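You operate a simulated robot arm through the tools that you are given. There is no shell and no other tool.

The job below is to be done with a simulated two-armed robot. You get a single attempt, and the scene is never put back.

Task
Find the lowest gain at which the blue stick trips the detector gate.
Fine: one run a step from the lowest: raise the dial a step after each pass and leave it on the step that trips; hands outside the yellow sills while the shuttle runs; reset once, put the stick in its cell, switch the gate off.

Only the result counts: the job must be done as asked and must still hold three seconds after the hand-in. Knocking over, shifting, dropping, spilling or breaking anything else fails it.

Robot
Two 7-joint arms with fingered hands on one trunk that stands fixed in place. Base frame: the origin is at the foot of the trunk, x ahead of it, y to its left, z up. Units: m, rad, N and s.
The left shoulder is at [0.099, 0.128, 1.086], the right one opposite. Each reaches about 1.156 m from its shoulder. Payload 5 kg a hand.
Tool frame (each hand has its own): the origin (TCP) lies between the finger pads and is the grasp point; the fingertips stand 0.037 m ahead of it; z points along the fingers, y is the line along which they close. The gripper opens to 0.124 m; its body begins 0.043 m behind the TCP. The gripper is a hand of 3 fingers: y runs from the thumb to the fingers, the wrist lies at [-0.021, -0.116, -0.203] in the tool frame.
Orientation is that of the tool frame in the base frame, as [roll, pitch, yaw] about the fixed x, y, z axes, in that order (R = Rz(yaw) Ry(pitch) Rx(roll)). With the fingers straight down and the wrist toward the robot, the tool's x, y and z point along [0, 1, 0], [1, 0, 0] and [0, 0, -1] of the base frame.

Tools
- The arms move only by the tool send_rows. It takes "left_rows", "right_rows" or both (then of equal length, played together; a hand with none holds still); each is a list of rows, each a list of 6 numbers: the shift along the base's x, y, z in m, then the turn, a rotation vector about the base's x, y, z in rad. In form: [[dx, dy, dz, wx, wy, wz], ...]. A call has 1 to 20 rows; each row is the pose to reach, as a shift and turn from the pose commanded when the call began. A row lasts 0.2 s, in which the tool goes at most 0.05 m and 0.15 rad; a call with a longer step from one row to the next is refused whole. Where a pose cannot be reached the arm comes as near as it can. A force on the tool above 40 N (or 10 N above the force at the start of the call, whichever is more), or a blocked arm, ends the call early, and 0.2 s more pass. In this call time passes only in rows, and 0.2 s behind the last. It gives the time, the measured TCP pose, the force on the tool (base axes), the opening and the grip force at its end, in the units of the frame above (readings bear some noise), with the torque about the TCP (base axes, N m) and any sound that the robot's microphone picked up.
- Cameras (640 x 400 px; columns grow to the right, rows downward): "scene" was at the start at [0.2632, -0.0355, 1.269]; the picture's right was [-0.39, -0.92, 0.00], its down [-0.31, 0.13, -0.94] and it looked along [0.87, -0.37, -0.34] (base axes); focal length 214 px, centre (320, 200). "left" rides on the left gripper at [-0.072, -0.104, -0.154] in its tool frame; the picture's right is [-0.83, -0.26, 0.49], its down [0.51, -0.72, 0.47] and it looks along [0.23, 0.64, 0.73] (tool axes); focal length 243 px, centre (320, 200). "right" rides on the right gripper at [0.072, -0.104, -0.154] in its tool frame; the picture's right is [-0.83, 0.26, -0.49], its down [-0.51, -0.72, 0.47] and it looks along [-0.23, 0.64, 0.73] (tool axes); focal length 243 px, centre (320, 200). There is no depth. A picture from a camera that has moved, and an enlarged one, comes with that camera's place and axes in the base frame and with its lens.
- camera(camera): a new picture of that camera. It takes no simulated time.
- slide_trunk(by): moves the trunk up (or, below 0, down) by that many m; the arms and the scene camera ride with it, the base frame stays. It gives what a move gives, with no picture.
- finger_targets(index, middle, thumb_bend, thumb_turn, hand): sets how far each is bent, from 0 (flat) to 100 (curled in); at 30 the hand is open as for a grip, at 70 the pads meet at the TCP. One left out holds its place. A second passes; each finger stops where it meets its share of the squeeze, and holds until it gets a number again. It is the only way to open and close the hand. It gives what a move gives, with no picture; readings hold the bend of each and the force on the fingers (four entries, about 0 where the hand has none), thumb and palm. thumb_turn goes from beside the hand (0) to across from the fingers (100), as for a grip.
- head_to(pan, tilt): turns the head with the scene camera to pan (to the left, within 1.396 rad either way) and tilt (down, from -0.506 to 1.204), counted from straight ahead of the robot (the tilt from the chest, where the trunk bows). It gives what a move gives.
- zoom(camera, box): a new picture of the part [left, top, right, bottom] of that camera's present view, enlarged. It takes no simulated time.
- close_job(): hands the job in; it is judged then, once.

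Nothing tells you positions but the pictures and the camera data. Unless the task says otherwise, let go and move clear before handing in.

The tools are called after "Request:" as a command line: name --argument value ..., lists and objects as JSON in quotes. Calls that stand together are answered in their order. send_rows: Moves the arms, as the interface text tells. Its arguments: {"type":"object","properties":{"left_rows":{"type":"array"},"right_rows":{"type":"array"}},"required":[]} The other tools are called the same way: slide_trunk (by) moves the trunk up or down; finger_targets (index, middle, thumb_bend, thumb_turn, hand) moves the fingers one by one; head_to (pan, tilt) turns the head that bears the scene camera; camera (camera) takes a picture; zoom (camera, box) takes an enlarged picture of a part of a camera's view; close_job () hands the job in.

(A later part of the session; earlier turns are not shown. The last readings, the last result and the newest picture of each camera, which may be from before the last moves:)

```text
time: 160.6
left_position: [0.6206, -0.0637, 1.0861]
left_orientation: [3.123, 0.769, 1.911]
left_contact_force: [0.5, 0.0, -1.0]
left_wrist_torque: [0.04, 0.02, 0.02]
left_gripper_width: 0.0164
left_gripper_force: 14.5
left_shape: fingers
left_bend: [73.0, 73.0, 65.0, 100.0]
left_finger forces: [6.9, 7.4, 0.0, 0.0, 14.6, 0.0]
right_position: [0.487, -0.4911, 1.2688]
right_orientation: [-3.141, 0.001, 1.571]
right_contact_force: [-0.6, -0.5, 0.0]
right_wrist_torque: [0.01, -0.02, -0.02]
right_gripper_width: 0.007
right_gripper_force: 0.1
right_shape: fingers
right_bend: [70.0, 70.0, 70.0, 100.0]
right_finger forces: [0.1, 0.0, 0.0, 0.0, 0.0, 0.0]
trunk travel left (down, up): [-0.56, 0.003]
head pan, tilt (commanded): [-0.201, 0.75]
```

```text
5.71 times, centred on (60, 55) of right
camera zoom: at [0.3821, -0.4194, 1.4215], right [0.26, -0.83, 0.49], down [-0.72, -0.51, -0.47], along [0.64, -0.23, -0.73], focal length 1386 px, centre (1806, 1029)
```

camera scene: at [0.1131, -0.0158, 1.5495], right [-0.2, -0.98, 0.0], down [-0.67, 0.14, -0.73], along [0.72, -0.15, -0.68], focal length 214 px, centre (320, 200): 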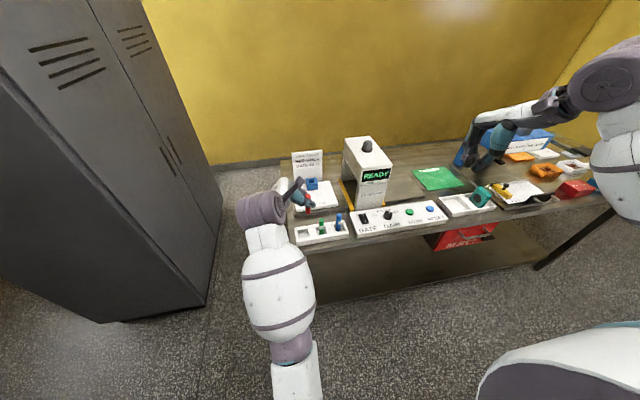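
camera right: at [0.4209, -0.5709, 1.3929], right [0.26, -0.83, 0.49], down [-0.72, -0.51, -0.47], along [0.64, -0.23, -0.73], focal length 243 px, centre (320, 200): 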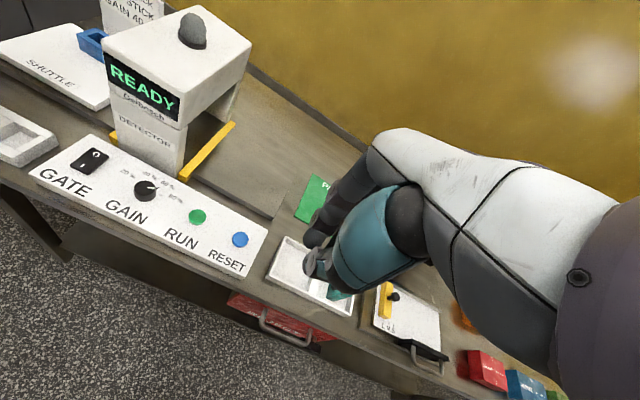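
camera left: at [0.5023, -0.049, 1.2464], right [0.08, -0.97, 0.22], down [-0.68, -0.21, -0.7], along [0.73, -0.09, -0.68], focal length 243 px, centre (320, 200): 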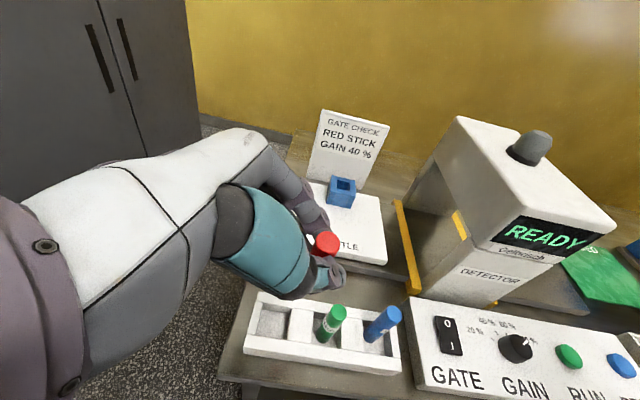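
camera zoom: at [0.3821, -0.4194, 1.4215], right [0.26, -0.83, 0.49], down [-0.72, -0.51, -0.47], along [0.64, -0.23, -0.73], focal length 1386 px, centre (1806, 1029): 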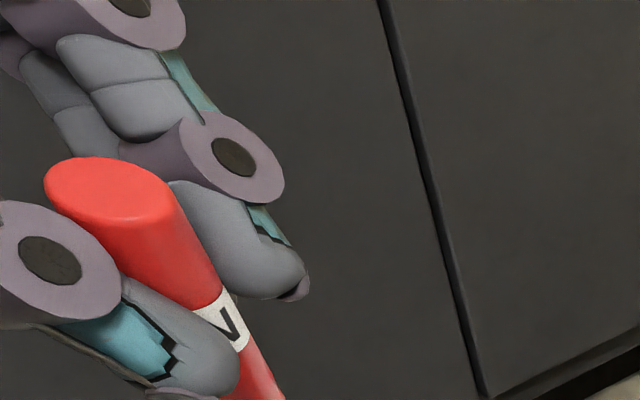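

The stick leans only about 5° toward the robot now; bottom ≈ (0.625, -0.081, 1.015). I correct that small tilt and move it over the first cell's centre (0.620, -0.060).

Request:
send_rows --left_rows '[[0.0003, 0.01, 0, 0, 0.04, 0], [0.0007, 0.021, 0, 0, 0.08, 0]]'

Request:
zoom --camera "scene" --box '[260, 170, 360, 250]'

Request:
zoom --camera "right" --box '[0, 0, 180, 160]'

Request:
zoom --camera "left" --box '[240, 200, 420, 380]'

```text
time: 161.2
left_position: [0.6222, -0.0428, 1.0859]
left_orientation: [-3.059, 0.739, 1.98]
left_contact_force: [-0.9, -0.6, -0.1]
left_wrist_torque: [0.01, -0.02, -0.02]
left_gripper_width: 0.0162
left_gripper_force: 14.5
left_shape: fingers
left_bend: [73.0, 73.0, 65.0, 100.0]
left_finger forces: [6.9, 7.4, 0.0, 0.1, 14.5, 0.0]
right_position: [0.4875, -0.4905, 1.2691]
right_orientation: [-3.14, 0.0, 1.57]
right_contact_force: [0.3, 0.0, 0.7]
right_wrist_torque: [0.01, 0.02, 0.0]
right_gripper_width: 0.0071
right_gripper_force: 0.0
right_shape: fingers
right_bend: [70.0, 70.0, 70.0, 100.0]
right_finger forces: [0.0, 0.0, 0.1, 0.1, 0.0, 0.1]
trunk travel left (down, up): [-0.56, 0.003]
head pan, tilt (commanded): [-0.201, 0.75]
```

```text
5.00 times, centred on (310, 210) of scene
camera zoom: at [0.1134, -0.0155, 1.5495], right [-0.2, -0.98, 0.0], down [-0.67, 0.14, -0.73], along [0.72, -0.15, -0.68], focal length 1072 px, centre (370, 150)
```

zoom: 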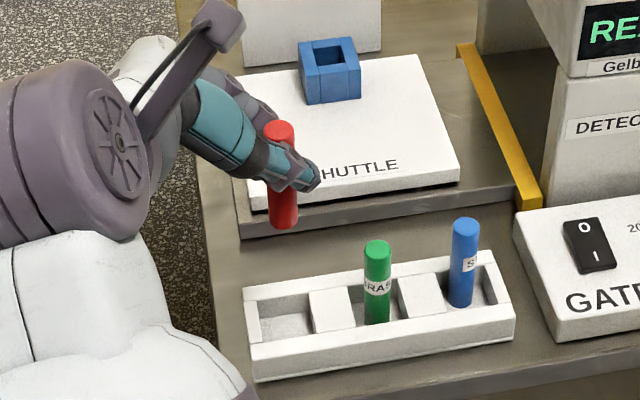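

```text
2.50 times, centred on (90, 80) of right
camera zoom: at [0.3824, -0.4191, 1.4216], right [0.26, -0.83, 0.49], down [-0.72, -0.51, -0.47], along [0.64, -0.23, -0.73], focal length 606 px, centre (895, 500)
```

zoom: 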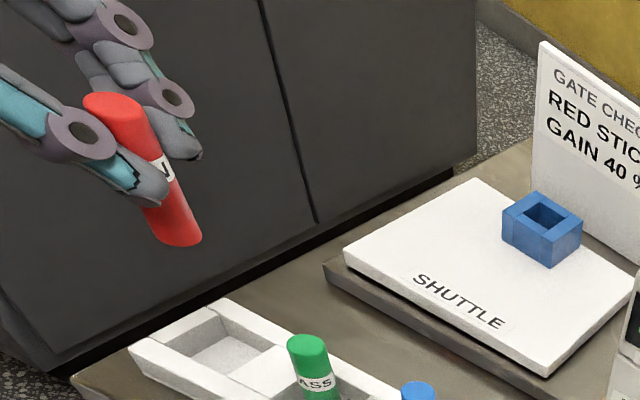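

```text
2.22 times, centred on (330, 290) of left
camera zoom: at [0.517, -0.0291, 1.2556], right [0.09, -0.97, 0.21], down [-0.73, -0.21, -0.64], along [0.67, -0.1, -0.73], focal length 539 px, centre (298, 0)
```

zoom: 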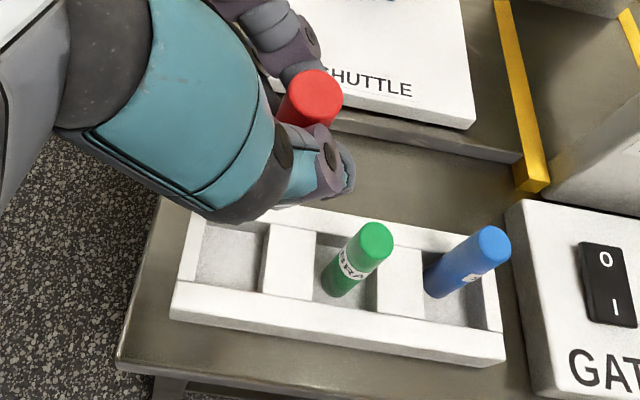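

The stick is vertical within about 2° and its foot is over (0.621, -0.061), the centre of the first cell. I lower it toward the cell.

Request:
send_rows --left_rows '[[0, 0, -0.03, 0, 0, 0], [0, 0, -0.06, 0, 0, 0], [0, 0, -0.085, 0, 0, 0], [0, 0, -0.1, 0, 0, 0]]'

Request:
zoom --camera "scene" --box '[260, 170, 360, 250]'

Request:
zoom --camera "right" --box '[0, 40, 160, 180]'

Request:
zoom --camera "left" --box '[240, 180, 420, 340]'

```text
time: 162.2
left_position: [0.6224, -0.0436, 0.9869]
left_orientation: [-3.059, 0.738, 1.982]
left_contact_force: [0.4, 0.4, 0.8]
left_wrist_torque: [0.05, 0.01, -0.04]
left_gripper_width: 0.0163
left_gripper_force: 14.9
left_shape: fingers
left_bend: [73.0, 73.0, 65.0, 100.0]
left_finger forces: [6.9, 7.4, 0.0, 0.1, 14.4, 0.1]
right_position: [0.4866, -0.4914, 1.2687]
right_orientation: [-3.141, 0.0, 1.572]
right_contact_force: [0.0, -0.1, -0.7]
right_wrist_torque: [0.03, 0.02, -0.01]
right_gripper_width: 0.007
right_gripper_force: 0.1
right_shape: fingers
right_bend: [70.0, 70.0, 70.0, 100.0]
right_finger forces: [0.0, 0.1, 0.0, 0.0, 0.0, 0.1]
trunk travel left (down, up): [-0.56, 0.003]
head pan, tilt (commanded): [-0.201, 0.75]
```

```text
5.00 times, centred on (310, 210) of scene
camera zoom: at [0.1132, -0.0156, 1.5495], right [-0.2, -0.98, 0.0], down [-0.67, 0.14, -0.73], along [0.72, -0.15, -0.68], focal length 1072 px, centre (370, 150)
```

zoom: 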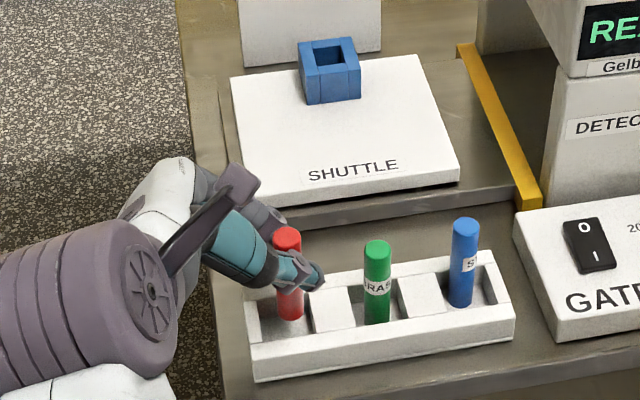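

```text
2.86 times, centred on (80, 110) of right
camera zoom: at [0.3822, -0.4192, 1.4216], right [0.26, -0.83, 0.49], down [-0.72, -0.51, -0.47], along [0.64, -0.23, -0.73], focal length 693 px, centre (1006, 457)
```

zoom: 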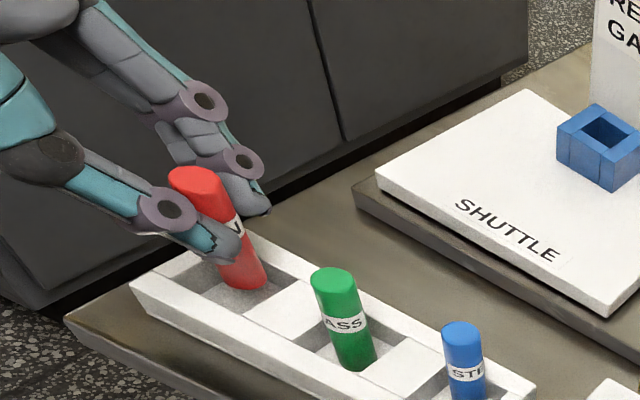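

```text
2.50 times, centred on (330, 260) of left
camera zoom: at [0.5168, -0.0291, 1.1555], right [0.09, -0.97, 0.21], down [-0.73, -0.21, -0.65], along [0.67, -0.09, -0.73], focal length 606 px, centre (295, 50)
```

zoom: 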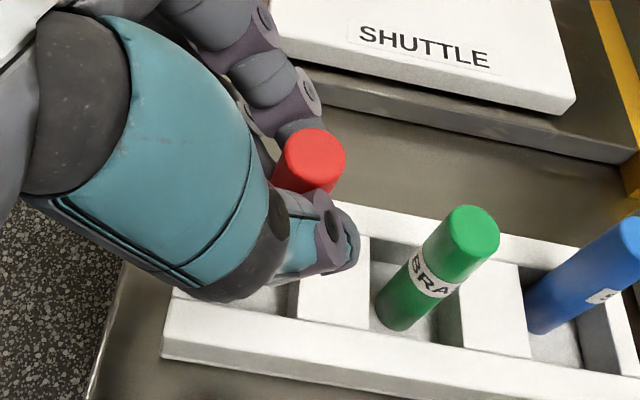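

The foot is entering the cell, upright. I lower the rest in small steps until I feel the floor.

Request:
send_rows --left_rows '[[0, 0, -0.01, 0, 0, 0], [0, 0, -0.018, 0, 0, 0], [0, 0, -0.023, 0, 0, 0]]'

Request:
send_rows --left_rows '[[0, 0, -0.002, 0, 0, 0], [0, 0, -0.004, 0, 0, 0]]'

Request:
zoom --camera "right" --box '[0, 40, 160, 180]'

Request:
zoom --camera "scene" --box '[260, 190, 340, 250]'

```text
time: 163.0
left_position: [0.6222, -0.0438, 0.9638]
left_orientation: [-3.06, 0.74, 1.982]
left_contact_force: [-0.2, -0.2, -0.1]
left_wrist_torque: [0.01, 0.04, -0.01]
left_gripper_width: 0.0163
left_gripper_force: 14.7
left_shape: fingers
left_bend: [73.0, 73.0, 65.0, 100.0]
left_finger forces: [6.8, 7.5, 0.0, 0.0, 14.5, 0.0]
right_position: [0.4867, -0.4897, 1.2682]
right_orientation: [-3.142, -0.001, 1.569]
right_contact_force: [-0.1, -1.1, 0.2]
right_wrist_torque: [0.0, -0.02, -0.01]
right_gripper_width: 0.0074
right_gripper_force: 0.0
right_shape: fingers
right_bend: [70.0, 70.0, 70.0, 100.0]
right_finger forces: [0.0, 0.1, 0.1, 0.1, 0.0, 0.1]
trunk travel left (down, up): [-0.56, 0.003]
head pan, tilt (commanded): [-0.201, 0.75]
```

```text
time: 163.6
left_position: [0.6218, -0.0423, 0.9589]
left_orientation: [-3.059, 0.737, 1.983]
left_contact_force: [-0.2, -0.7, -1.3]
left_wrist_torque: [0.02, 0.0, -0.02]
left_gripper_width: 0.0164
left_gripper_force: 14.0
left_shape: fingers
left_bend: [73.0, 73.0, 65.0, 100.0]
left_finger forces: [7.0, 7.5, 0.1, 0.1, 14.5, 0.0]
right_position: [0.4869, -0.4903, 1.2677]
right_orientation: [3.141, 0.0, 1.571]
right_contact_force: [-0.8, 0.8, -0.5]
right_wrist_torque: [0.03, -0.02, 0.01]
right_gripper_width: 0.0071
right_gripper_force: 0.1
right_shape: fingers
right_bend: [70.0, 70.0, 70.0, 100.0]
right_finger forces: [0.0, 0.0, 0.0, 0.0, 0.1, 0.0]
trunk travel left (down, up): [-0.56, 0.003]
head pan, tilt (commanded): [-0.201, 0.75]
```

```text
2.86 times, centred on (80, 110) of right
camera zoom: at [0.3821, -0.4194, 1.4216], right [0.26, -0.83, 0.49], down [-0.72, -0.51, -0.47], along [0.64, -0.23, -0.73], focal length 693 px, centre (1006, 457)
```

zoom: 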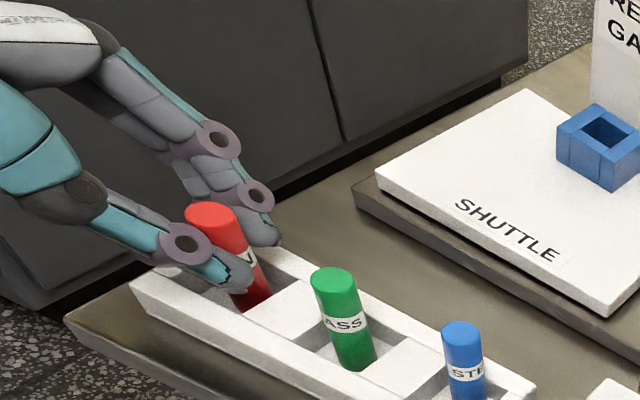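

```text
6.67 times, centred on (300, 220) of scene
camera zoom: at [0.1131, -0.0158, 1.5495], right [-0.2, -0.98, 0.0], down [-0.67, 0.14, -0.73], along [0.72, -0.15, -0.68], focal length 1430 px, centre (453, 67)
```

zoom: 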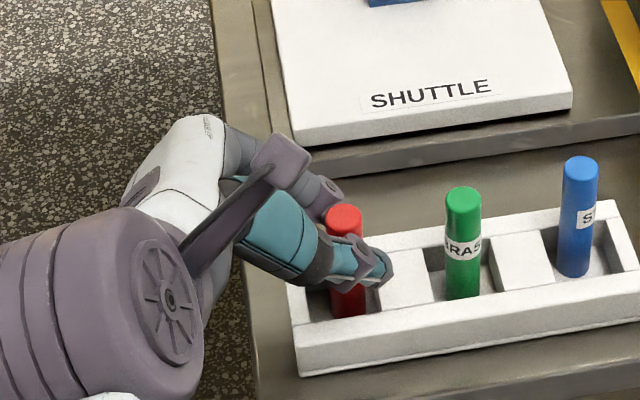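

Request:
send_rows --left_rows '[[0, 0, -0.002, 0, 0, 0], [0, 0, -0.0035, 0, 0, 0]]'

Request:
send_rows --left_rows '[[0, 0, -0.0015, 0, 0, 0], [0, 0, -0.003, 0, 0, 0]]'

Request:
zoom --camera "right" --box '[20, 80, 100, 140]'

```text
time: 164.2
left_position: [0.6216, -0.0425, 0.9569]
left_orientation: [-3.06, 0.742, 1.98]
left_contact_force: [1.5, 0.7, 6.8]
left_wrist_torque: [-0.07, -0.03, 0.0]
left_gripper_width: 0.0165
left_gripper_force: 15.6
left_shape: fingers
left_bend: [73.0, 73.0, 65.0, 100.0]
left_finger forces: [7.8, 8.5, 0.0, 0.0, 14.4, 0.0]
right_position: [0.4849, -0.4906, 1.2694]
right_orientation: [3.141, -0.001, 1.571]
right_contact_force: [0.5, -0.3, -0.1]
right_wrist_torque: [-0.01, 0.0, 0.01]
right_gripper_width: 0.0073
right_gripper_force: 0.1
right_shape: fingers
right_bend: [70.0, 70.0, 70.0, 100.0]
right_finger forces: [0.0, 0.0, 0.0, 0.0, 0.1, 0.1]
trunk travel left (down, up): [-0.56, 0.003]
head pan, tilt (commanded): [-0.201, 0.75]
```

```text
time: 164.8
left_position: [0.6231, -0.0433, 0.9563]
left_orientation: [-3.063, 0.74, 1.979]
left_contact_force: [3.5, 0.9, 16.8]
left_wrist_torque: [-0.25, -0.08, 0.07]
left_gripper_width: 0.0159
left_gripper_force: 16.9
left_shape: fingers
left_bend: [73.0, 73.0, 65.0, 100.0]
left_finger forces: [9.5, 9.2, 0.0, 0.0, 14.9, 0.0]
right_position: [0.4852, -0.4903, 1.2685]
right_orientation: [3.14, 0.0, 1.57]
right_contact_force: [0.3, 0.7, 0.3]
right_wrist_torque: [0.0, -0.02, 0.03]
right_gripper_width: 0.0071
right_gripper_force: 0.0
right_shape: fingers
right_bend: [70.0, 70.0, 70.0, 100.0]
right_finger forces: [0.0, 0.1, 0.1, 0.1, 0.1, 0.0]
trunk travel left (down, up): [-0.56, 0.003]
head pan, tilt (commanded): [-0.201, 0.75]
```

```text
6.67 times, centred on (60, 110) of right
camera zoom: at [0.3807, -0.4191, 1.4226], right [0.26, -0.83, 0.49], down [-0.72, -0.51, -0.47], along [0.64, -0.23, -0.73], focal length 1618 px, centre (2053, 800)
```

zoom: 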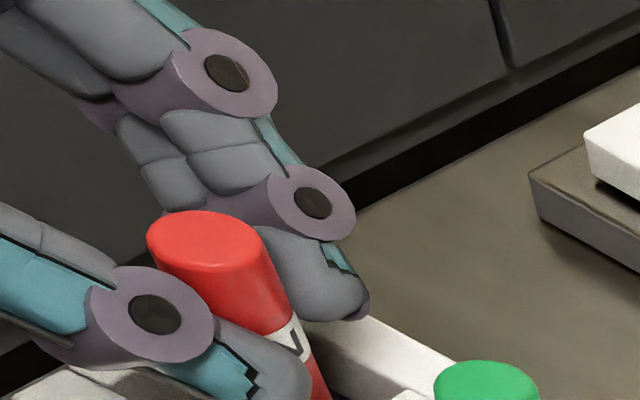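

The stick is standing on the cell floor. I ease the pressure off, then open gently.

Request:
send_rows --left_rows '[[0, 0, 0.002, 0, 0, 0], [0, 0, 0.004, 0, 0, 0]]'

Request:
finger_targets --hand "left" --index 69 --middle 69 --thumb_bend 62

Request:
zoom --camera "right" --box '[20, 70, 140, 160]'

Request:
zoom --camera "scene" --box '[260, 190, 340, 250]'

```text
time: 165.4
left_position: [0.6205, -0.0422, 0.9569]
left_orientation: [-3.056, 0.737, 1.982]
left_contact_force: [0.8, -0.7, 8.3]
left_wrist_torque: [-0.16, -0.06, 0.1]
left_gripper_width: 0.0159
left_gripper_force: 16.2
left_shape: fingers
left_bend: [73.0, 73.0, 65.0, 100.0]
left_finger forces: [8.9, 7.5, 0.1, 0.0, 15.5, 0.0]
right_position: [0.4873, -0.4911, 1.2687]
right_orientation: [3.141, -0.001, 1.571]
right_contact_force: [0.4, -0.2, -0.6]
right_wrist_torque: [0.02, -0.05, 0.02]
right_gripper_width: 0.0073
right_gripper_force: 0.1
right_shape: fingers
right_bend: [70.0, 70.0, 70.0, 100.0]
right_finger forces: [0.0, 0.0, 0.0, 0.1, 0.0, 0.1]
trunk travel left (down, up): [-0.56, 0.003]
head pan, tilt (commanded): [-0.201, 0.75]
```

```text
time: 166.4
left_position: [0.622, -0.0431, 0.9577]
left_orientation: [-3.061, 0.735, 1.98]
left_contact_force: [0.5, -0.7, -0.2]
left_wrist_torque: [0.03, -0.02, 0.03]
left_gripper_width: 0.0215
left_gripper_force: 0.9
left_shape: fingers
left_bend: [69.0, 69.0, 61.0, 100.0]
left_finger forces: [0.1, 0.8, 0.1, 0.1, 0.9, 0.0]
right_position: [0.4861, -0.4909, 1.2687]
right_orientation: [3.141, 0.001, 1.569]
right_contact_force: [0.5, -0.3, 0.6]
right_wrist_torque: [-0.02, 0.02, 0.0]
right_gripper_width: 0.0073
right_gripper_force: 0.0
right_shape: fingers
right_bend: [70.0, 70.0, 70.0, 100.0]
right_finger forces: [0.0, 0.2, 0.1, 0.1, 0.1, 0.0]
trunk travel left (down, up): [-0.56, 0.003]
head pan, tilt (commanded): [-0.201, 0.75]
```

```text
4.44 times, centred on (80, 115) of right
camera zoom: at [0.3822, -0.4194, 1.4215], right [0.26, -0.83, 0.49], down [-0.72, -0.51, -0.47], along [0.64, -0.23, -0.73], focal length 1078 px, centre (1387, 578)
```

zoom: 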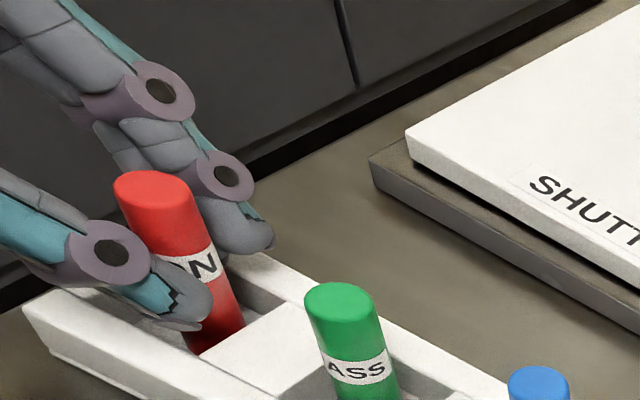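

```text
6.67 times, centred on (300, 220) of scene
camera zoom: at [0.1132, -0.0159, 1.5495], right [-0.2, -0.98, 0.0], down [-0.67, 0.14, -0.73], along [0.72, -0.15, -0.68], focal length 1430 px, centre (453, 67)
```

zoom: 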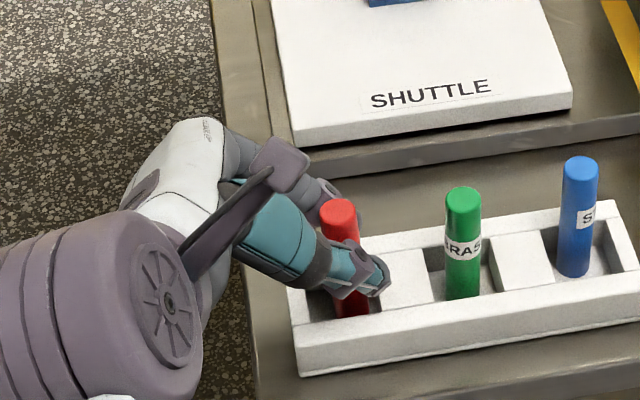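

It stands with only a light touch left. I open fully so it settles upright by itself.

Request:
finger_targets --hand "left" --index 64 --middle 64 --thumb_bend 57

Request:
zoom --camera "right" --box '[20, 70, 140, 160]'

Request:
zoom --camera "scene" --box '[260, 190, 340, 250]'

```text
time: 167.4
left_position: [0.6214, -0.0421, 0.9576]
left_orientation: [-3.061, 0.739, 1.981]
left_contact_force: [0.9, -0.1, -0.6]
left_wrist_torque: [-0.01, 0.0, 0.01]
left_gripper_width: 0.0363
left_gripper_force: 0.0
left_shape: fingers
left_bend: [64.0, 64.0, 56.0, 100.0]
left_finger forces: [0.2, 0.1, 0.0, 0.0, 0.0, 0.1]
right_position: [0.4864, -0.4901, 1.2688]
right_orientation: [-3.141, 0.001, 1.571]
right_contact_force: [0.1, 0.7, -0.7]
right_wrist_torque: [0.02, 0.03, 0.03]
right_gripper_width: 0.0072
right_gripper_force: 0.0
right_shape: fingers
right_bend: [70.0, 70.0, 70.0, 100.0]
right_finger forces: [0.0, 0.0, 0.0, 0.1, 0.1, 0.0]
trunk travel left (down, up): [-0.56, 0.003]
head pan, tilt (commanded): [-0.201, 0.75]
```

```text
4.44 times, centred on (80, 115) of right
camera zoom: at [0.3821, -0.4194, 1.4216], right [0.26, -0.83, 0.49], down [-0.72, -0.51, -0.47], along [0.64, -0.23, -0.73], focal length 1078 px, centre (1387, 578)
```

zoom: 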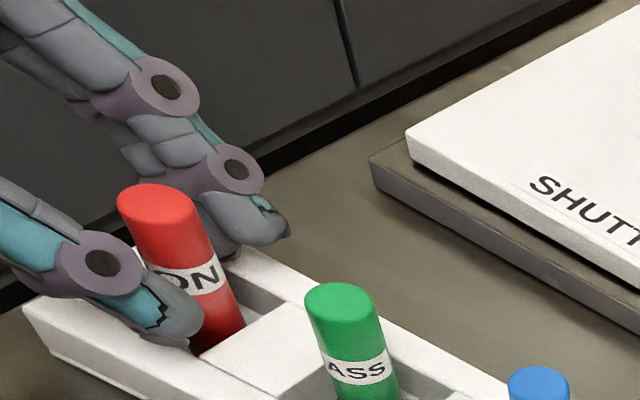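

```text
6.67 times, centred on (300, 220) of scene
camera zoom: at [0.1131, -0.0158, 1.5495], right [-0.2, -0.98, 0.0], down [-0.67, 0.14, -0.73], along [0.72, -0.15, -0.68], focal length 1430 px, centre (453, 67)
```

zoom: 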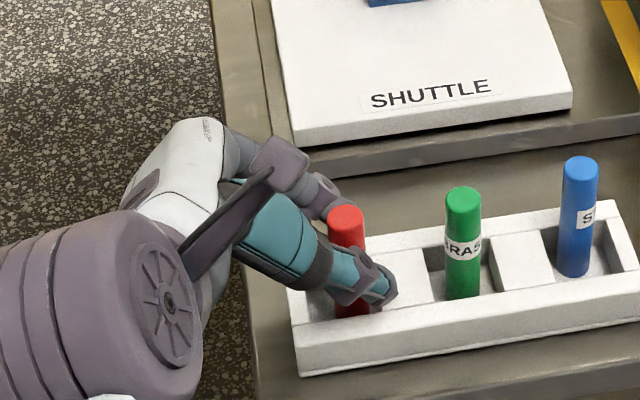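

Red stands upright again. I open wide and withdraw the hand back along its own axis, up and to the left.

Request:
finger_targets --hand "left" --index 48 --middle 48 --thumb_bend 48

Request:
send_rows --left_rows '[[-0.004, 0.013, 0.015, 0, 0, 0], [-0.0085, 0.029, 0.033, 0, 0, 0], [-0.015, 0.05, 0.058, 0, 0, 0], [-0.02, 0.07, 0.09, 0, 0, 0], [-0.03, 0.085, 0.13, 0, 0, 0], [-0.04, 0.1, 0.17, 0, 0, 0]]'

Request:
zoom --camera "right" --box '[0, 60, 200, 200]'

Request:
zoom --camera "scene" --box '[260, 170, 360, 250]'

Request:
camera --camera "left"

```text
time: 168.4
left_position: [0.6226, -0.0417, 0.9571]
left_orientation: [-3.06, 0.738, 1.982]
left_contact_force: [0.3, -0.1, -0.5]
left_wrist_torque: [-0.02, 0.02, 0.02]
left_gripper_width: 0.0731
left_gripper_force: 0.1
left_shape: fingers
left_bend: [48.0, 48.0, 48.0, 100.0]
left_finger forces: [0.1, 0.0, 0.1, 0.0, 0.0, 0.0]
right_position: [0.4862, -0.4915, 1.269]
right_orientation: [-3.141, 0.0, 1.57]
right_contact_force: [-0.7, -0.8, 0.2]
right_wrist_torque: [0.03, -0.01, -0.01]
right_gripper_width: 0.0072
right_gripper_force: 0.0
right_shape: fingers
right_bend: [70.0, 70.0, 70.0, 100.0]
right_finger forces: [0.0, 0.1, 0.1, 0.0, 0.0, 0.0]
trunk travel left (down, up): [-0.56, 0.003]
head pan, tilt (commanded): [-0.201, 0.75]
```

```text
time: 169.8
left_position: [0.5821, 0.0599, 1.1258]
left_orientation: [-3.059, 0.738, 1.982]
left_contact_force: [-0.1, -0.1, -0.3]
left_wrist_torque: [-0.03, -0.02, 0.03]
left_gripper_width: 0.0732
left_gripper_force: 0.1
left_shape: fingers
left_bend: [48.0, 48.0, 48.0, 100.0]
left_finger forces: [0.0, 0.0, 0.1, 0.1, 0.0, 0.0]
right_position: [0.4866, -0.4893, 1.2691]
right_orientation: [3.141, 0.0, 1.57]
right_contact_force: [0.1, 0.3, -0.7]
right_wrist_torque: [0.0, -0.02, -0.02]
right_gripper_width: 0.0074
right_gripper_force: 0.1
right_shape: fingers
right_bend: [70.0, 70.0, 70.0, 100.0]
right_finger forces: [0.1, 0.0, 0.0, 0.0, 0.1, 0.1]
trunk travel left (down, up): [-0.56, 0.003]
head pan, tilt (commanded): [-0.201, 0.75]
```

```text
2.86 times, centred on (100, 130) of right
camera zoom: at [0.3822, -0.4189, 1.4219], right [0.26, -0.83, 0.49], down [-0.72, -0.51, -0.47], along [0.64, -0.23, -0.73], focal length 693 px, centre (949, 400)
```

zoom: 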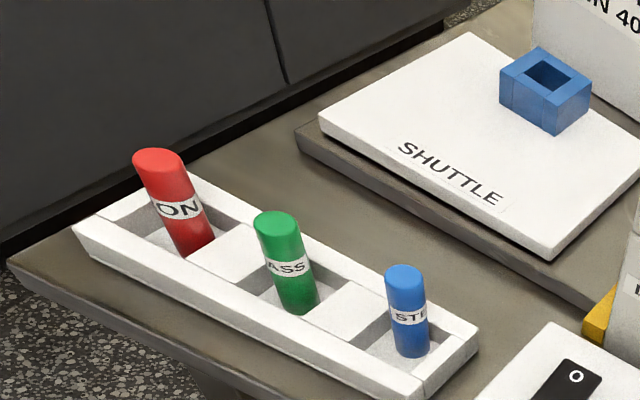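

```text
5.00 times, centred on (310, 210) of scene
camera zoom: at [0.1133, -0.0152, 1.5496], right [-0.2, -0.98, 0.0], down [-0.67, 0.14, -0.73], along [0.72, -0.15, -0.68], focal length 1072 px, centre (370, 150)
```

zoom: 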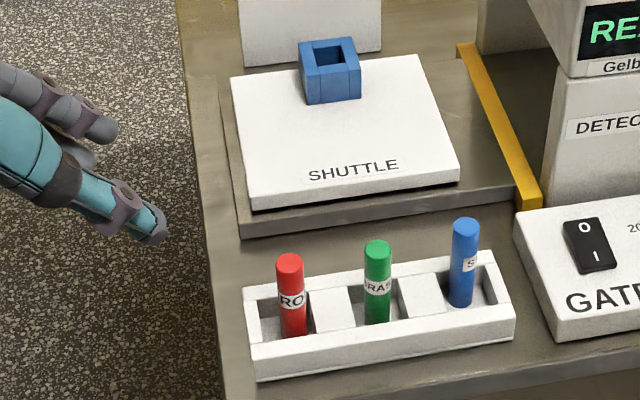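

```text
taken
camera left: at [0.4769, 0.0736, 1.2959], right [0.09, -0.97, 0.21], down [-0.73, -0.21, -0.64], along [0.67, -0.1, -0.73], focal length 243 px, centre (320, 200)
```

left: 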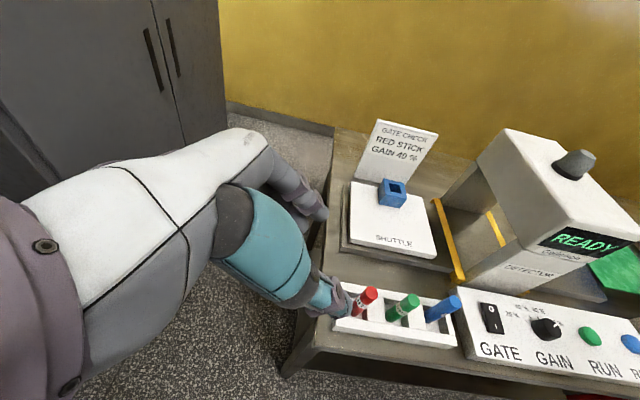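

All three sticks stand upright in their cells. Last step: switch the gate off; I tilt the right hand so its knuckles keep clear of the detector and bring its thumb tip over the O end (0.650, -0.302).

Request:
send_rows --right_rows '[[0, 0.02, -0.01, 0, -0.14, 0], [0, 0.05, -0.02, 0, -0.28, 0], [0, 0.08, -0.03, 0, -0.4, 0], [0.03, 0.11, -0.05, 0, -0.4, 0], [0.06, 0.14, -0.07, 0, -0.4, 0], [0.09, 0.165, -0.095, 0, -0.4, 0], [0.12, 0.18, -0.125, 0, -0.4, 0], [0.145, 0.188, -0.16, 0, -0.4, 0], [0.16, 0.188, -0.2, 0, -0.4, 0], [0.16, 0.188, -0.235, 0, -0.4, 0]]'

Request:
camera --camera "scene"

Request:
zoom --camera "scene" --box '[310, 120, 430, 240]'

Request:
zoom --camera "right" --box '[220, 160, 400, 320]'

Request:
zoom --camera "left" --box '[420, 180, 600, 340]'

```text
time: 172.0
left_position: [0.5809, 0.0586, 1.1274]
left_orientation: [-3.058, 0.738, 1.983]
left_contact_force: [0.2, -0.9, 0.5]
left_wrist_torque: [0.01, -0.01, 0.01]
left_gripper_width: 0.0732
left_gripper_force: 0.2
left_shape: fingers
left_bend: [48.0, 48.0, 48.0, 100.0]
left_finger forces: [0.0, 0.0, 0.1, 0.0, 0.1, 0.0]
right_position: [0.6437, -0.306, 1.0367]
right_orientation: [2.74, 0.001, 1.571]
right_contact_force: [0.8, 0.5, 0.4]
right_wrist_torque: [-0.01, 0.01, 0.03]
right_gripper_width: 0.0073
right_gripper_force: 0.1
right_shape: fingers
right_bend: [70.0, 70.0, 70.0, 100.0]
right_finger forces: [0.0, 0.0, 0.0, 0.1, 0.0, 0.1]
trunk travel left (down, up): [-0.56, 0.003]
head pan, tilt (commanded): [-0.201, 0.75]
```

```text
taken
camera scene: at [0.1131, -0.0159, 1.5495], right [-0.2, -0.98, 0.0], down [-0.67, 0.14, -0.73], along [0.72, -0.15, -0.68], focal length 214 px, centre (320, 200)
```

scene: 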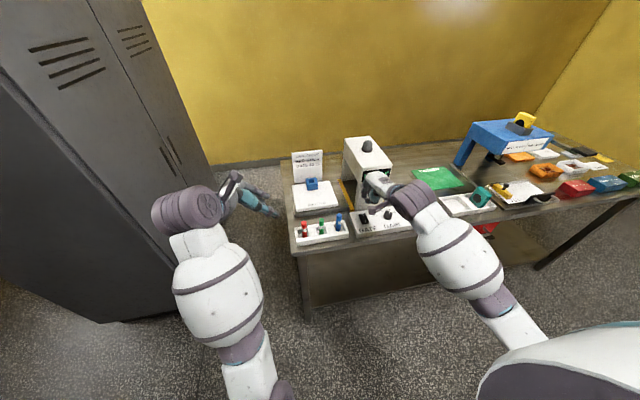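

```text
3.33 times, centred on (370, 180) of scene
camera zoom: at [0.1131, -0.0159, 1.5495], right [-0.2, -0.98, 0.0], down [-0.67, 0.14, -0.73], along [0.72, -0.15, -0.68], focal length 715 px, centre (153, 267)
```

zoom: 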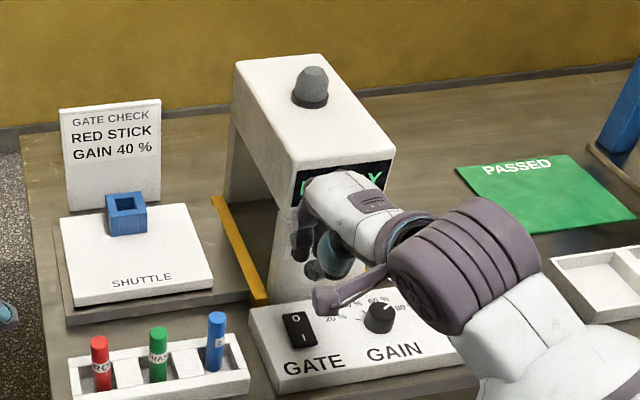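

```text
2.50 times, centred on (310, 240) of right
camera zoom: at [0.4881, -0.2344, 1.1364], right [0.05, -0.83, 0.56], down [-0.48, -0.51, -0.72], along [0.88, -0.23, -0.42], focal length 606 px, centre (345, 100)
```

zoom: 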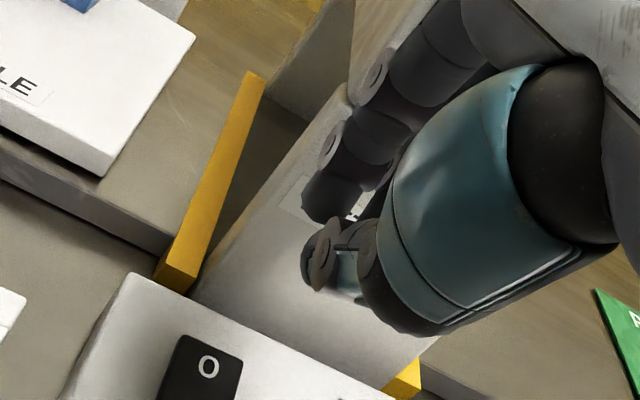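

```text
2.50 times, centred on (510, 260) of left
camera zoom: at [0.4769, 0.0729, 1.2954], right [0.1, -0.97, 0.21], down [-0.73, -0.21, -0.64], along [0.67, -0.09, -0.73], focal length 606 px, centre (-155, 50)
```

zoom: 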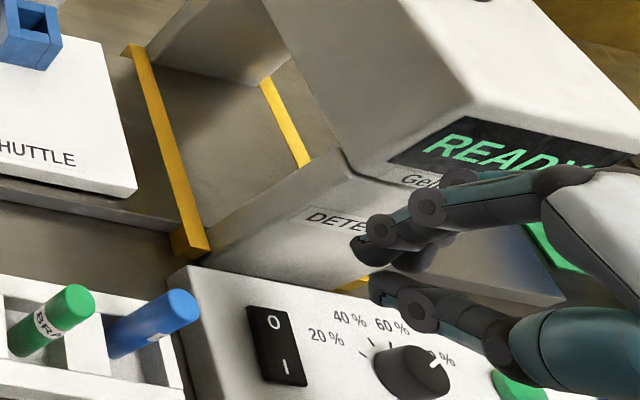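

The thumb tip is the lowest point and hovers near the switch. I correct a few millimetres and lower to just above the rocker.

Request:
send_rows --right_rows '[[0.003, 0.004, -0.02, 0, 0, 0], [0.003, 0.004, -0.045, 0, 0, 0], [0.003, 0.004, -0.056, 0, 0, 0]]'

Request:
zoom --camera "right" --box '[220, 160, 400, 320]'

Request:
zoom --camera "left" --box '[460, 220, 600, 340]'

Request:
zoom --camera "scene" --box '[340, 170, 420, 240]'

```text
time: 172.8
left_position: [0.5836, 0.0585, 1.1276]
left_orientation: [-3.061, 0.739, 1.98]
left_contact_force: [-0.8, -0.6, 1.1]
left_wrist_torque: [0.01, 0.02, 0.0]
left_gripper_width: 0.0735
left_gripper_force: 0.0
left_shape: fingers
left_bend: [48.0, 48.0, 48.0, 100.0]
left_finger forces: [0.1, 0.0, 0.0, 0.0, 0.1, 0.0]
right_position: [0.649, -0.3001, 0.98]
right_orientation: [2.739, 0.003, 1.569]
right_contact_force: [0.2, -0.6, 0.6]
right_wrist_torque: [-0.02, 0.01, -0.01]
right_gripper_width: 0.0074
right_gripper_force: 0.0
right_shape: fingers
right_bend: [70.0, 70.0, 70.0, 100.0]
right_finger forces: [0.0, 0.0, 0.0, 0.0, 0.1, 0.0]
trunk travel left (down, up): [-0.56, 0.003]
head pan, tilt (commanded): [-0.201, 0.75]
```

```text
2.50 times, centred on (310, 240) of right
camera zoom: at [0.4917, -0.2286, 1.0795], right [0.05, -0.83, 0.56], down [-0.48, -0.51, -0.72], along [0.88, -0.23, -0.42], focal length 606 px, centre (345, 100)
```

zoom: 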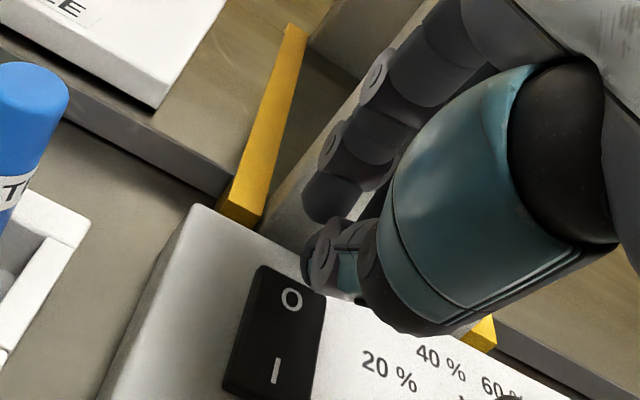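

```text
3.33 times, centred on (530, 280) of left
camera zoom: at [0.4769, 0.073, 1.2956], right [0.09, -0.97, 0.21], down [-0.73, -0.21, -0.64], along [0.67, -0.09, -0.73], focal length 809 px, centre (-380, -67)
```

zoom: 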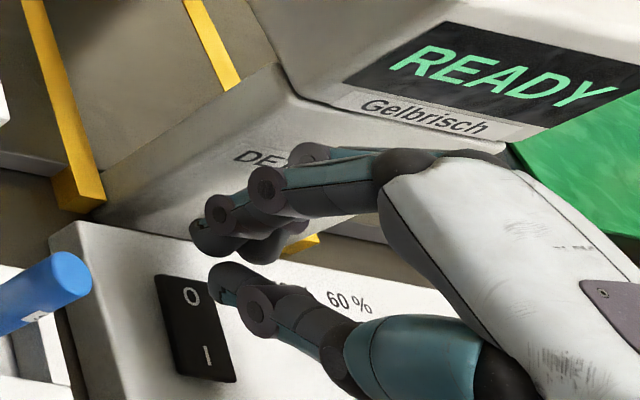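

```text
5.71 times, centred on (380, 205) of scene
camera zoom: at [0.113, -0.0158, 1.5496], right [-0.2, -0.98, 0.0], down [-0.67, 0.14, -0.73], along [0.72, -0.15, -0.68], focal length 1226 px, centre (-23, 171)
```

zoom: 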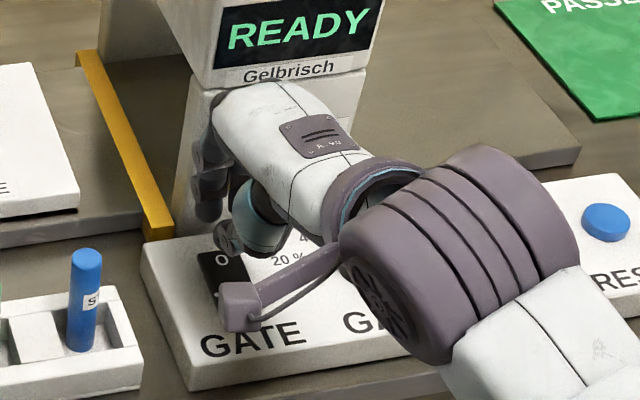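

The thumb tip is right above the O end. I press down slowly.

Request:
send_rows --right_rows '[[-0.002, 0, -0.005, 0, 0, 0], [-0.002, 0, -0.01, 0, 0, 0], [-0.002, 0, -0.014, 0, 0, 0], [-0.002, 0, -0.017, 0, 0, 0]]'

Request:
zoom --camera "left" --box '[460, 200, 620, 340]'

Request:
zoom --camera "scene" --box '[340, 130, 440, 240]'

```text
time: 173.8
left_position: [0.5833, 0.0596, 1.1263]
left_orientation: [-3.058, 0.737, 1.984]
left_contact_force: [-0.3, -0.6, -0.1]
left_wrist_torque: [-0.01, 0.0, 0.03]
left_gripper_width: 0.0732
left_gripper_force: 0.1
left_shape: fingers
left_bend: [48.0, 48.0, 48.0, 100.0]
left_finger forces: [0.0, 0.1, 0.0, 0.0, 0.1, 0.0]
right_position: [0.6452, -0.3006, 0.9616]
right_orientation: [2.742, 0.0, 1.57]
right_contact_force: [-0.4, -0.5, 1.1]
right_wrist_torque: [0.04, 0.01, 0.0]
right_gripper_width: 0.0066
right_gripper_force: 0.4
right_shape: fingers
right_bend: [70.0, 70.0, 70.0, 100.0]
right_finger forces: [0.0, 0.1, 0.0, 0.0, 0.8, 0.1]
trunk travel left (down, up): [-0.56, 0.003]
head pan, tilt (commanded): [-0.201, 0.75]
```

```text
2.86 times, centred on (540, 270) of left
camera zoom: at [0.4768, 0.073, 1.2955], right [0.1, -0.97, 0.21], down [-0.73, -0.21, -0.64], along [0.67, -0.09, -0.73], focal length 693 px, centre (-309, 0)
```

zoom: 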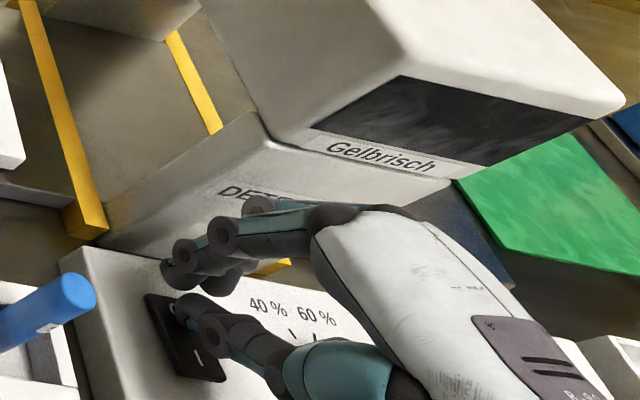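

```text
3.64 times, centred on (390, 185) of scene
camera zoom: at [0.113, -0.0158, 1.5495], right [-0.2, -0.98, 0.0], down [-0.67, 0.14, -0.73], along [0.72, -0.15, -0.68], focal length 780 px, centre (66, 254)
```

zoom: 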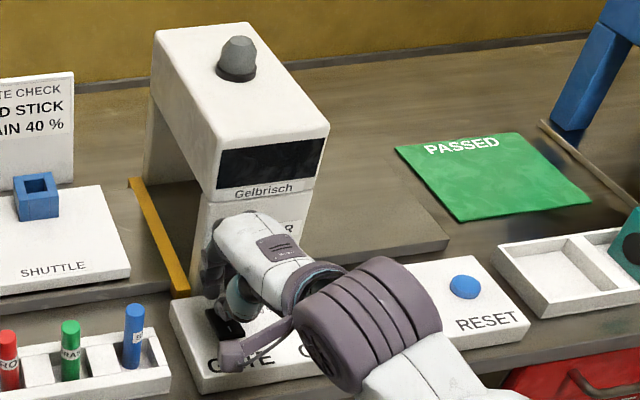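

The display has gone dark: the gate is off. I press 2 mm further to seat the rocker, then lift the hand straight up and back.

Request:
send_rows --right_rows '[[0, 0, -0.0015, 0, 0, 0], [0, 0, -0.003, 0, 0, 0]]'

Request:
send_rows --right_rows '[[0, 0, 0.03, 0, 0, 0], [-0.01, 0, 0.07, 0, 0, 0], [-0.04, -0.02, 0.1, 0, 0, 0], [-0.07, -0.06, 0.12, 0, 0, 0], [-0.1, -0.1, 0.14, 0, 0, 0], [-0.13, -0.13, 0.16, 0, 0, 0], [-0.15, -0.16, 0.19, 0, 0, 0], [-0.16, -0.18, 0.22, 0, 0, 0]]'

Request:
camera --camera "scene"

Request:
zoom --camera "scene" --box '[280, 120, 460, 250]'

Request:
zoom --camera "left" --box '[320, 160, 640, 380]'

```text
time: 174.4
left_position: [0.5812, 0.0584, 1.127]
left_orientation: [-3.058, 0.739, 1.984]
left_contact_force: [0.5, 0.0, -0.6]
left_wrist_torque: [0.0, 0.0, 0.02]
left_gripper_width: 0.0734
left_gripper_force: 0.1
left_shape: fingers
left_bend: [48.0, 48.0, 48.0, 100.0]
left_finger forces: [0.0, 0.1, 0.0, 0.0, 0.0, 0.0]
right_position: [0.6441, -0.3011, 0.9591]
right_orientation: [2.739, 0.0, 1.571]
right_contact_force: [-0.2, -0.9, 4.1]
right_wrist_torque: [0.0, -0.01, -0.02]
right_gripper_width: 0.0048
right_gripper_force: 2.1
right_shape: fingers
right_bend: [70.0, 70.0, 71.0, 100.0]
right_finger forces: [0.0, 0.0, 0.0, 0.1, 4.4, 0.0]
trunk travel left (down, up): [-0.56, 0.003]
head pan, tilt (commanded): [-0.201, 0.75]
```

```text
refused: row 4 steps farther than a row can; nothing moved
```

```text
taken
camera scene: at [0.1124, -0.0156, 1.5497], right [-0.2, -0.98, 0.0], down [-0.67, 0.14, -0.73], along [0.72, -0.15, -0.68], focal length 214 px, centre (320, 200)
```

scene: 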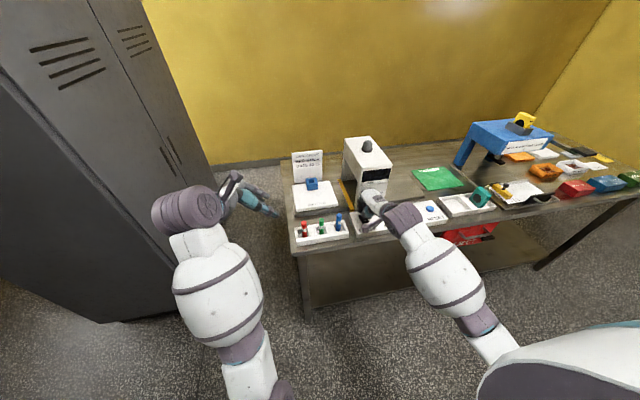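

```text
3.08 times, centred on (370, 185) of scene
camera zoom: at [0.1124, -0.0156, 1.5497], right [-0.2, -0.98, 0.0], down [-0.67, 0.14, -0.73], along [0.72, -0.15, -0.68], focal length 660 px, centre (166, 246)
```

zoom: 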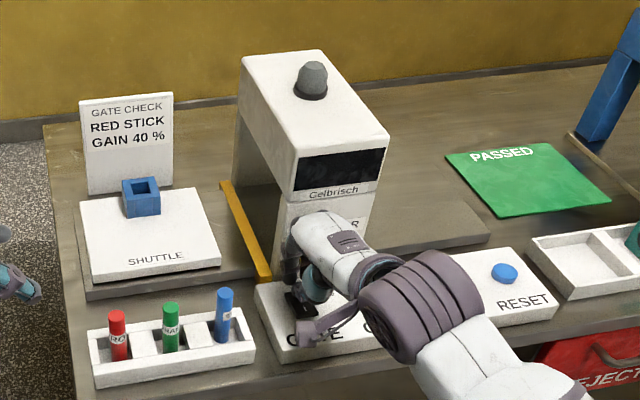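

```text
1.82 times, centred on (480, 270) of left
camera zoom: at [0.4764, 0.0731, 1.2959], right [0.09, -0.97, 0.21], down [-0.73, -0.21, -0.65], along [0.67, -0.09, -0.73], focal length 441 px, centre (29, 73)
```

zoom: 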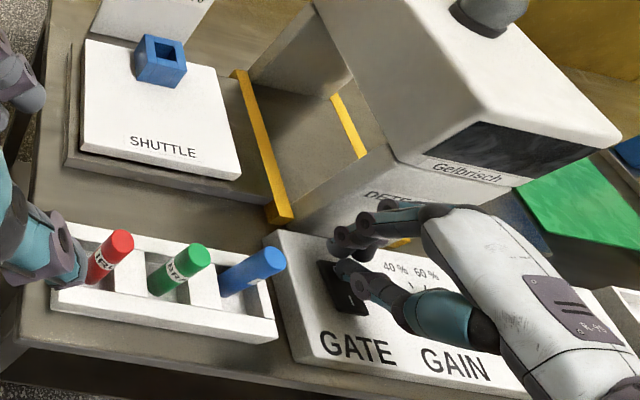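

The rocker is fully seated and the display dark. The retreat was refused for one long step, so I resend it with shorter steps: straight up first, then back and right.

Request:
send_rows --right_rows '[[0, 0, 0.03, 0, 0, 0], [-0.01, 0, 0.07, 0, 0, 0], [-0.035, -0.015, 0.1, 0, 0, 0], [-0.06, -0.045, 0.12, 0, 0, 0], [-0.085, -0.075, 0.14, 0, 0, 0], [-0.11, -0.105, 0.16, 0, 0, 0], [-0.13, -0.135, 0.185, 0, 0, 0], [-0.15, -0.165, 0.21, 0, 0, 0], [-0.16, -0.19, 0.235, 0, 0, 0]]'

Request:
camera --camera "scene"

Request:
zoom --camera "scene" --box '[280, 120, 460, 250]'

Request:
zoom --camera "left" --box '[320, 160, 640, 380]'

Request:
camera --camera "right"

```text
time: 176.4
left_position: [0.5825, 0.0589, 1.1256]
left_orientation: [-3.058, 0.739, 1.982]
left_contact_force: [0.2, -0.1, 0.1]
left_wrist_torque: [-0.03, -0.02, -0.02]
left_gripper_width: 0.0733
left_gripper_force: 0.1
left_shape: fingers
left_bend: [48.0, 48.0, 48.0, 100.0]
left_finger forces: [0.0, 0.0, 0.0, 0.0, 0.0, 0.1]
right_position: [0.4857, -0.4894, 1.1957]
right_orientation: [2.741, 0.0, 1.57]
right_contact_force: [-0.1, 0.3, -0.4]
right_wrist_torque: [-0.01, -0.02, 0.02]
right_gripper_width: 0.0068
right_gripper_force: 0.1
right_shape: fingers
right_bend: [70.0, 70.0, 70.0, 100.0]
right_finger forces: [0.0, 0.1, 0.0, 0.0, 0.0, 0.0]
trunk travel left (down, up): [-0.56, 0.003]
head pan, tilt (commanded): [-0.201, 0.75]
```

```text
taken
camera scene: at [0.1131, -0.0163, 1.5495], right [-0.2, -0.98, 0.0], down [-0.67, 0.14, -0.73], along [0.72, -0.15, -0.68], focal length 214 px, centre (320, 200)
```

scene: 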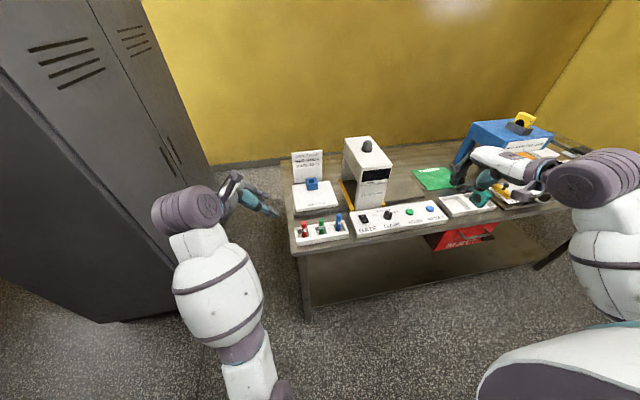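

```text
3.08 times, centred on (370, 185) of scene
camera zoom: at [0.1131, -0.0163, 1.5495], right [-0.2, -0.98, 0.0], down [-0.67, 0.14, -0.73], along [0.72, -0.15, -0.68], focal length 660 px, centre (166, 246)
```

zoom: 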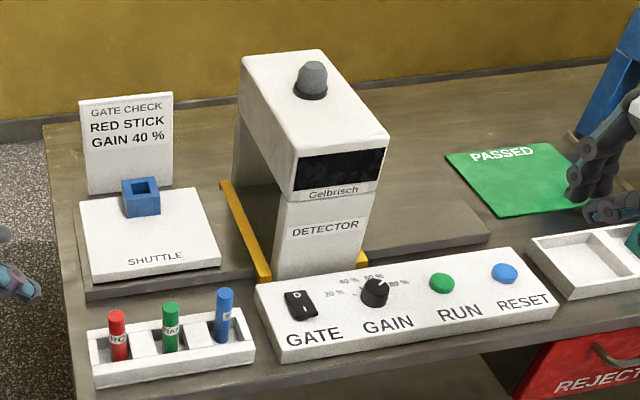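

```text
1.82 times, centred on (480, 270) of left
camera zoom: at [0.4769, 0.0726, 1.2956], right [0.09, -0.97, 0.21], down [-0.73, -0.21, -0.64], along [0.67, -0.09, -0.73], focal length 441 px, centre (29, 73)
```

zoom: 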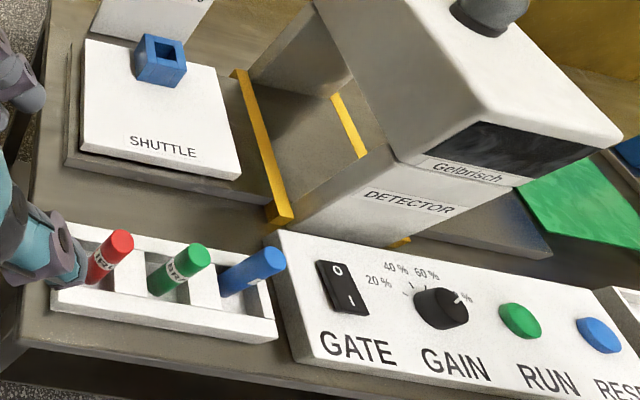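

```text
taken
camera right: at [0.329, -0.4192, 1.295], right [0.05, -0.83, 0.56], down [-0.48, -0.51, -0.72], along [0.88, -0.23, -0.42], focal length 243 px, centre (320, 200)
```

right: 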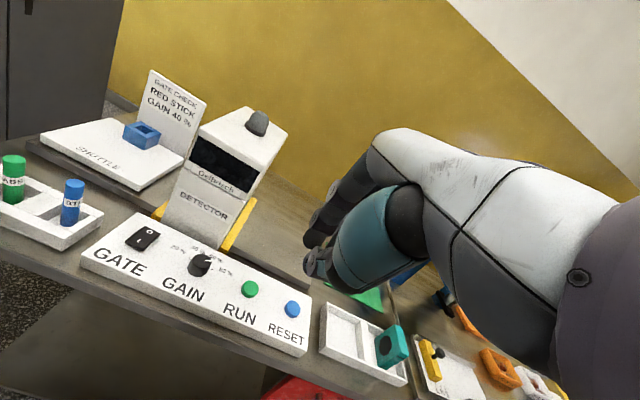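

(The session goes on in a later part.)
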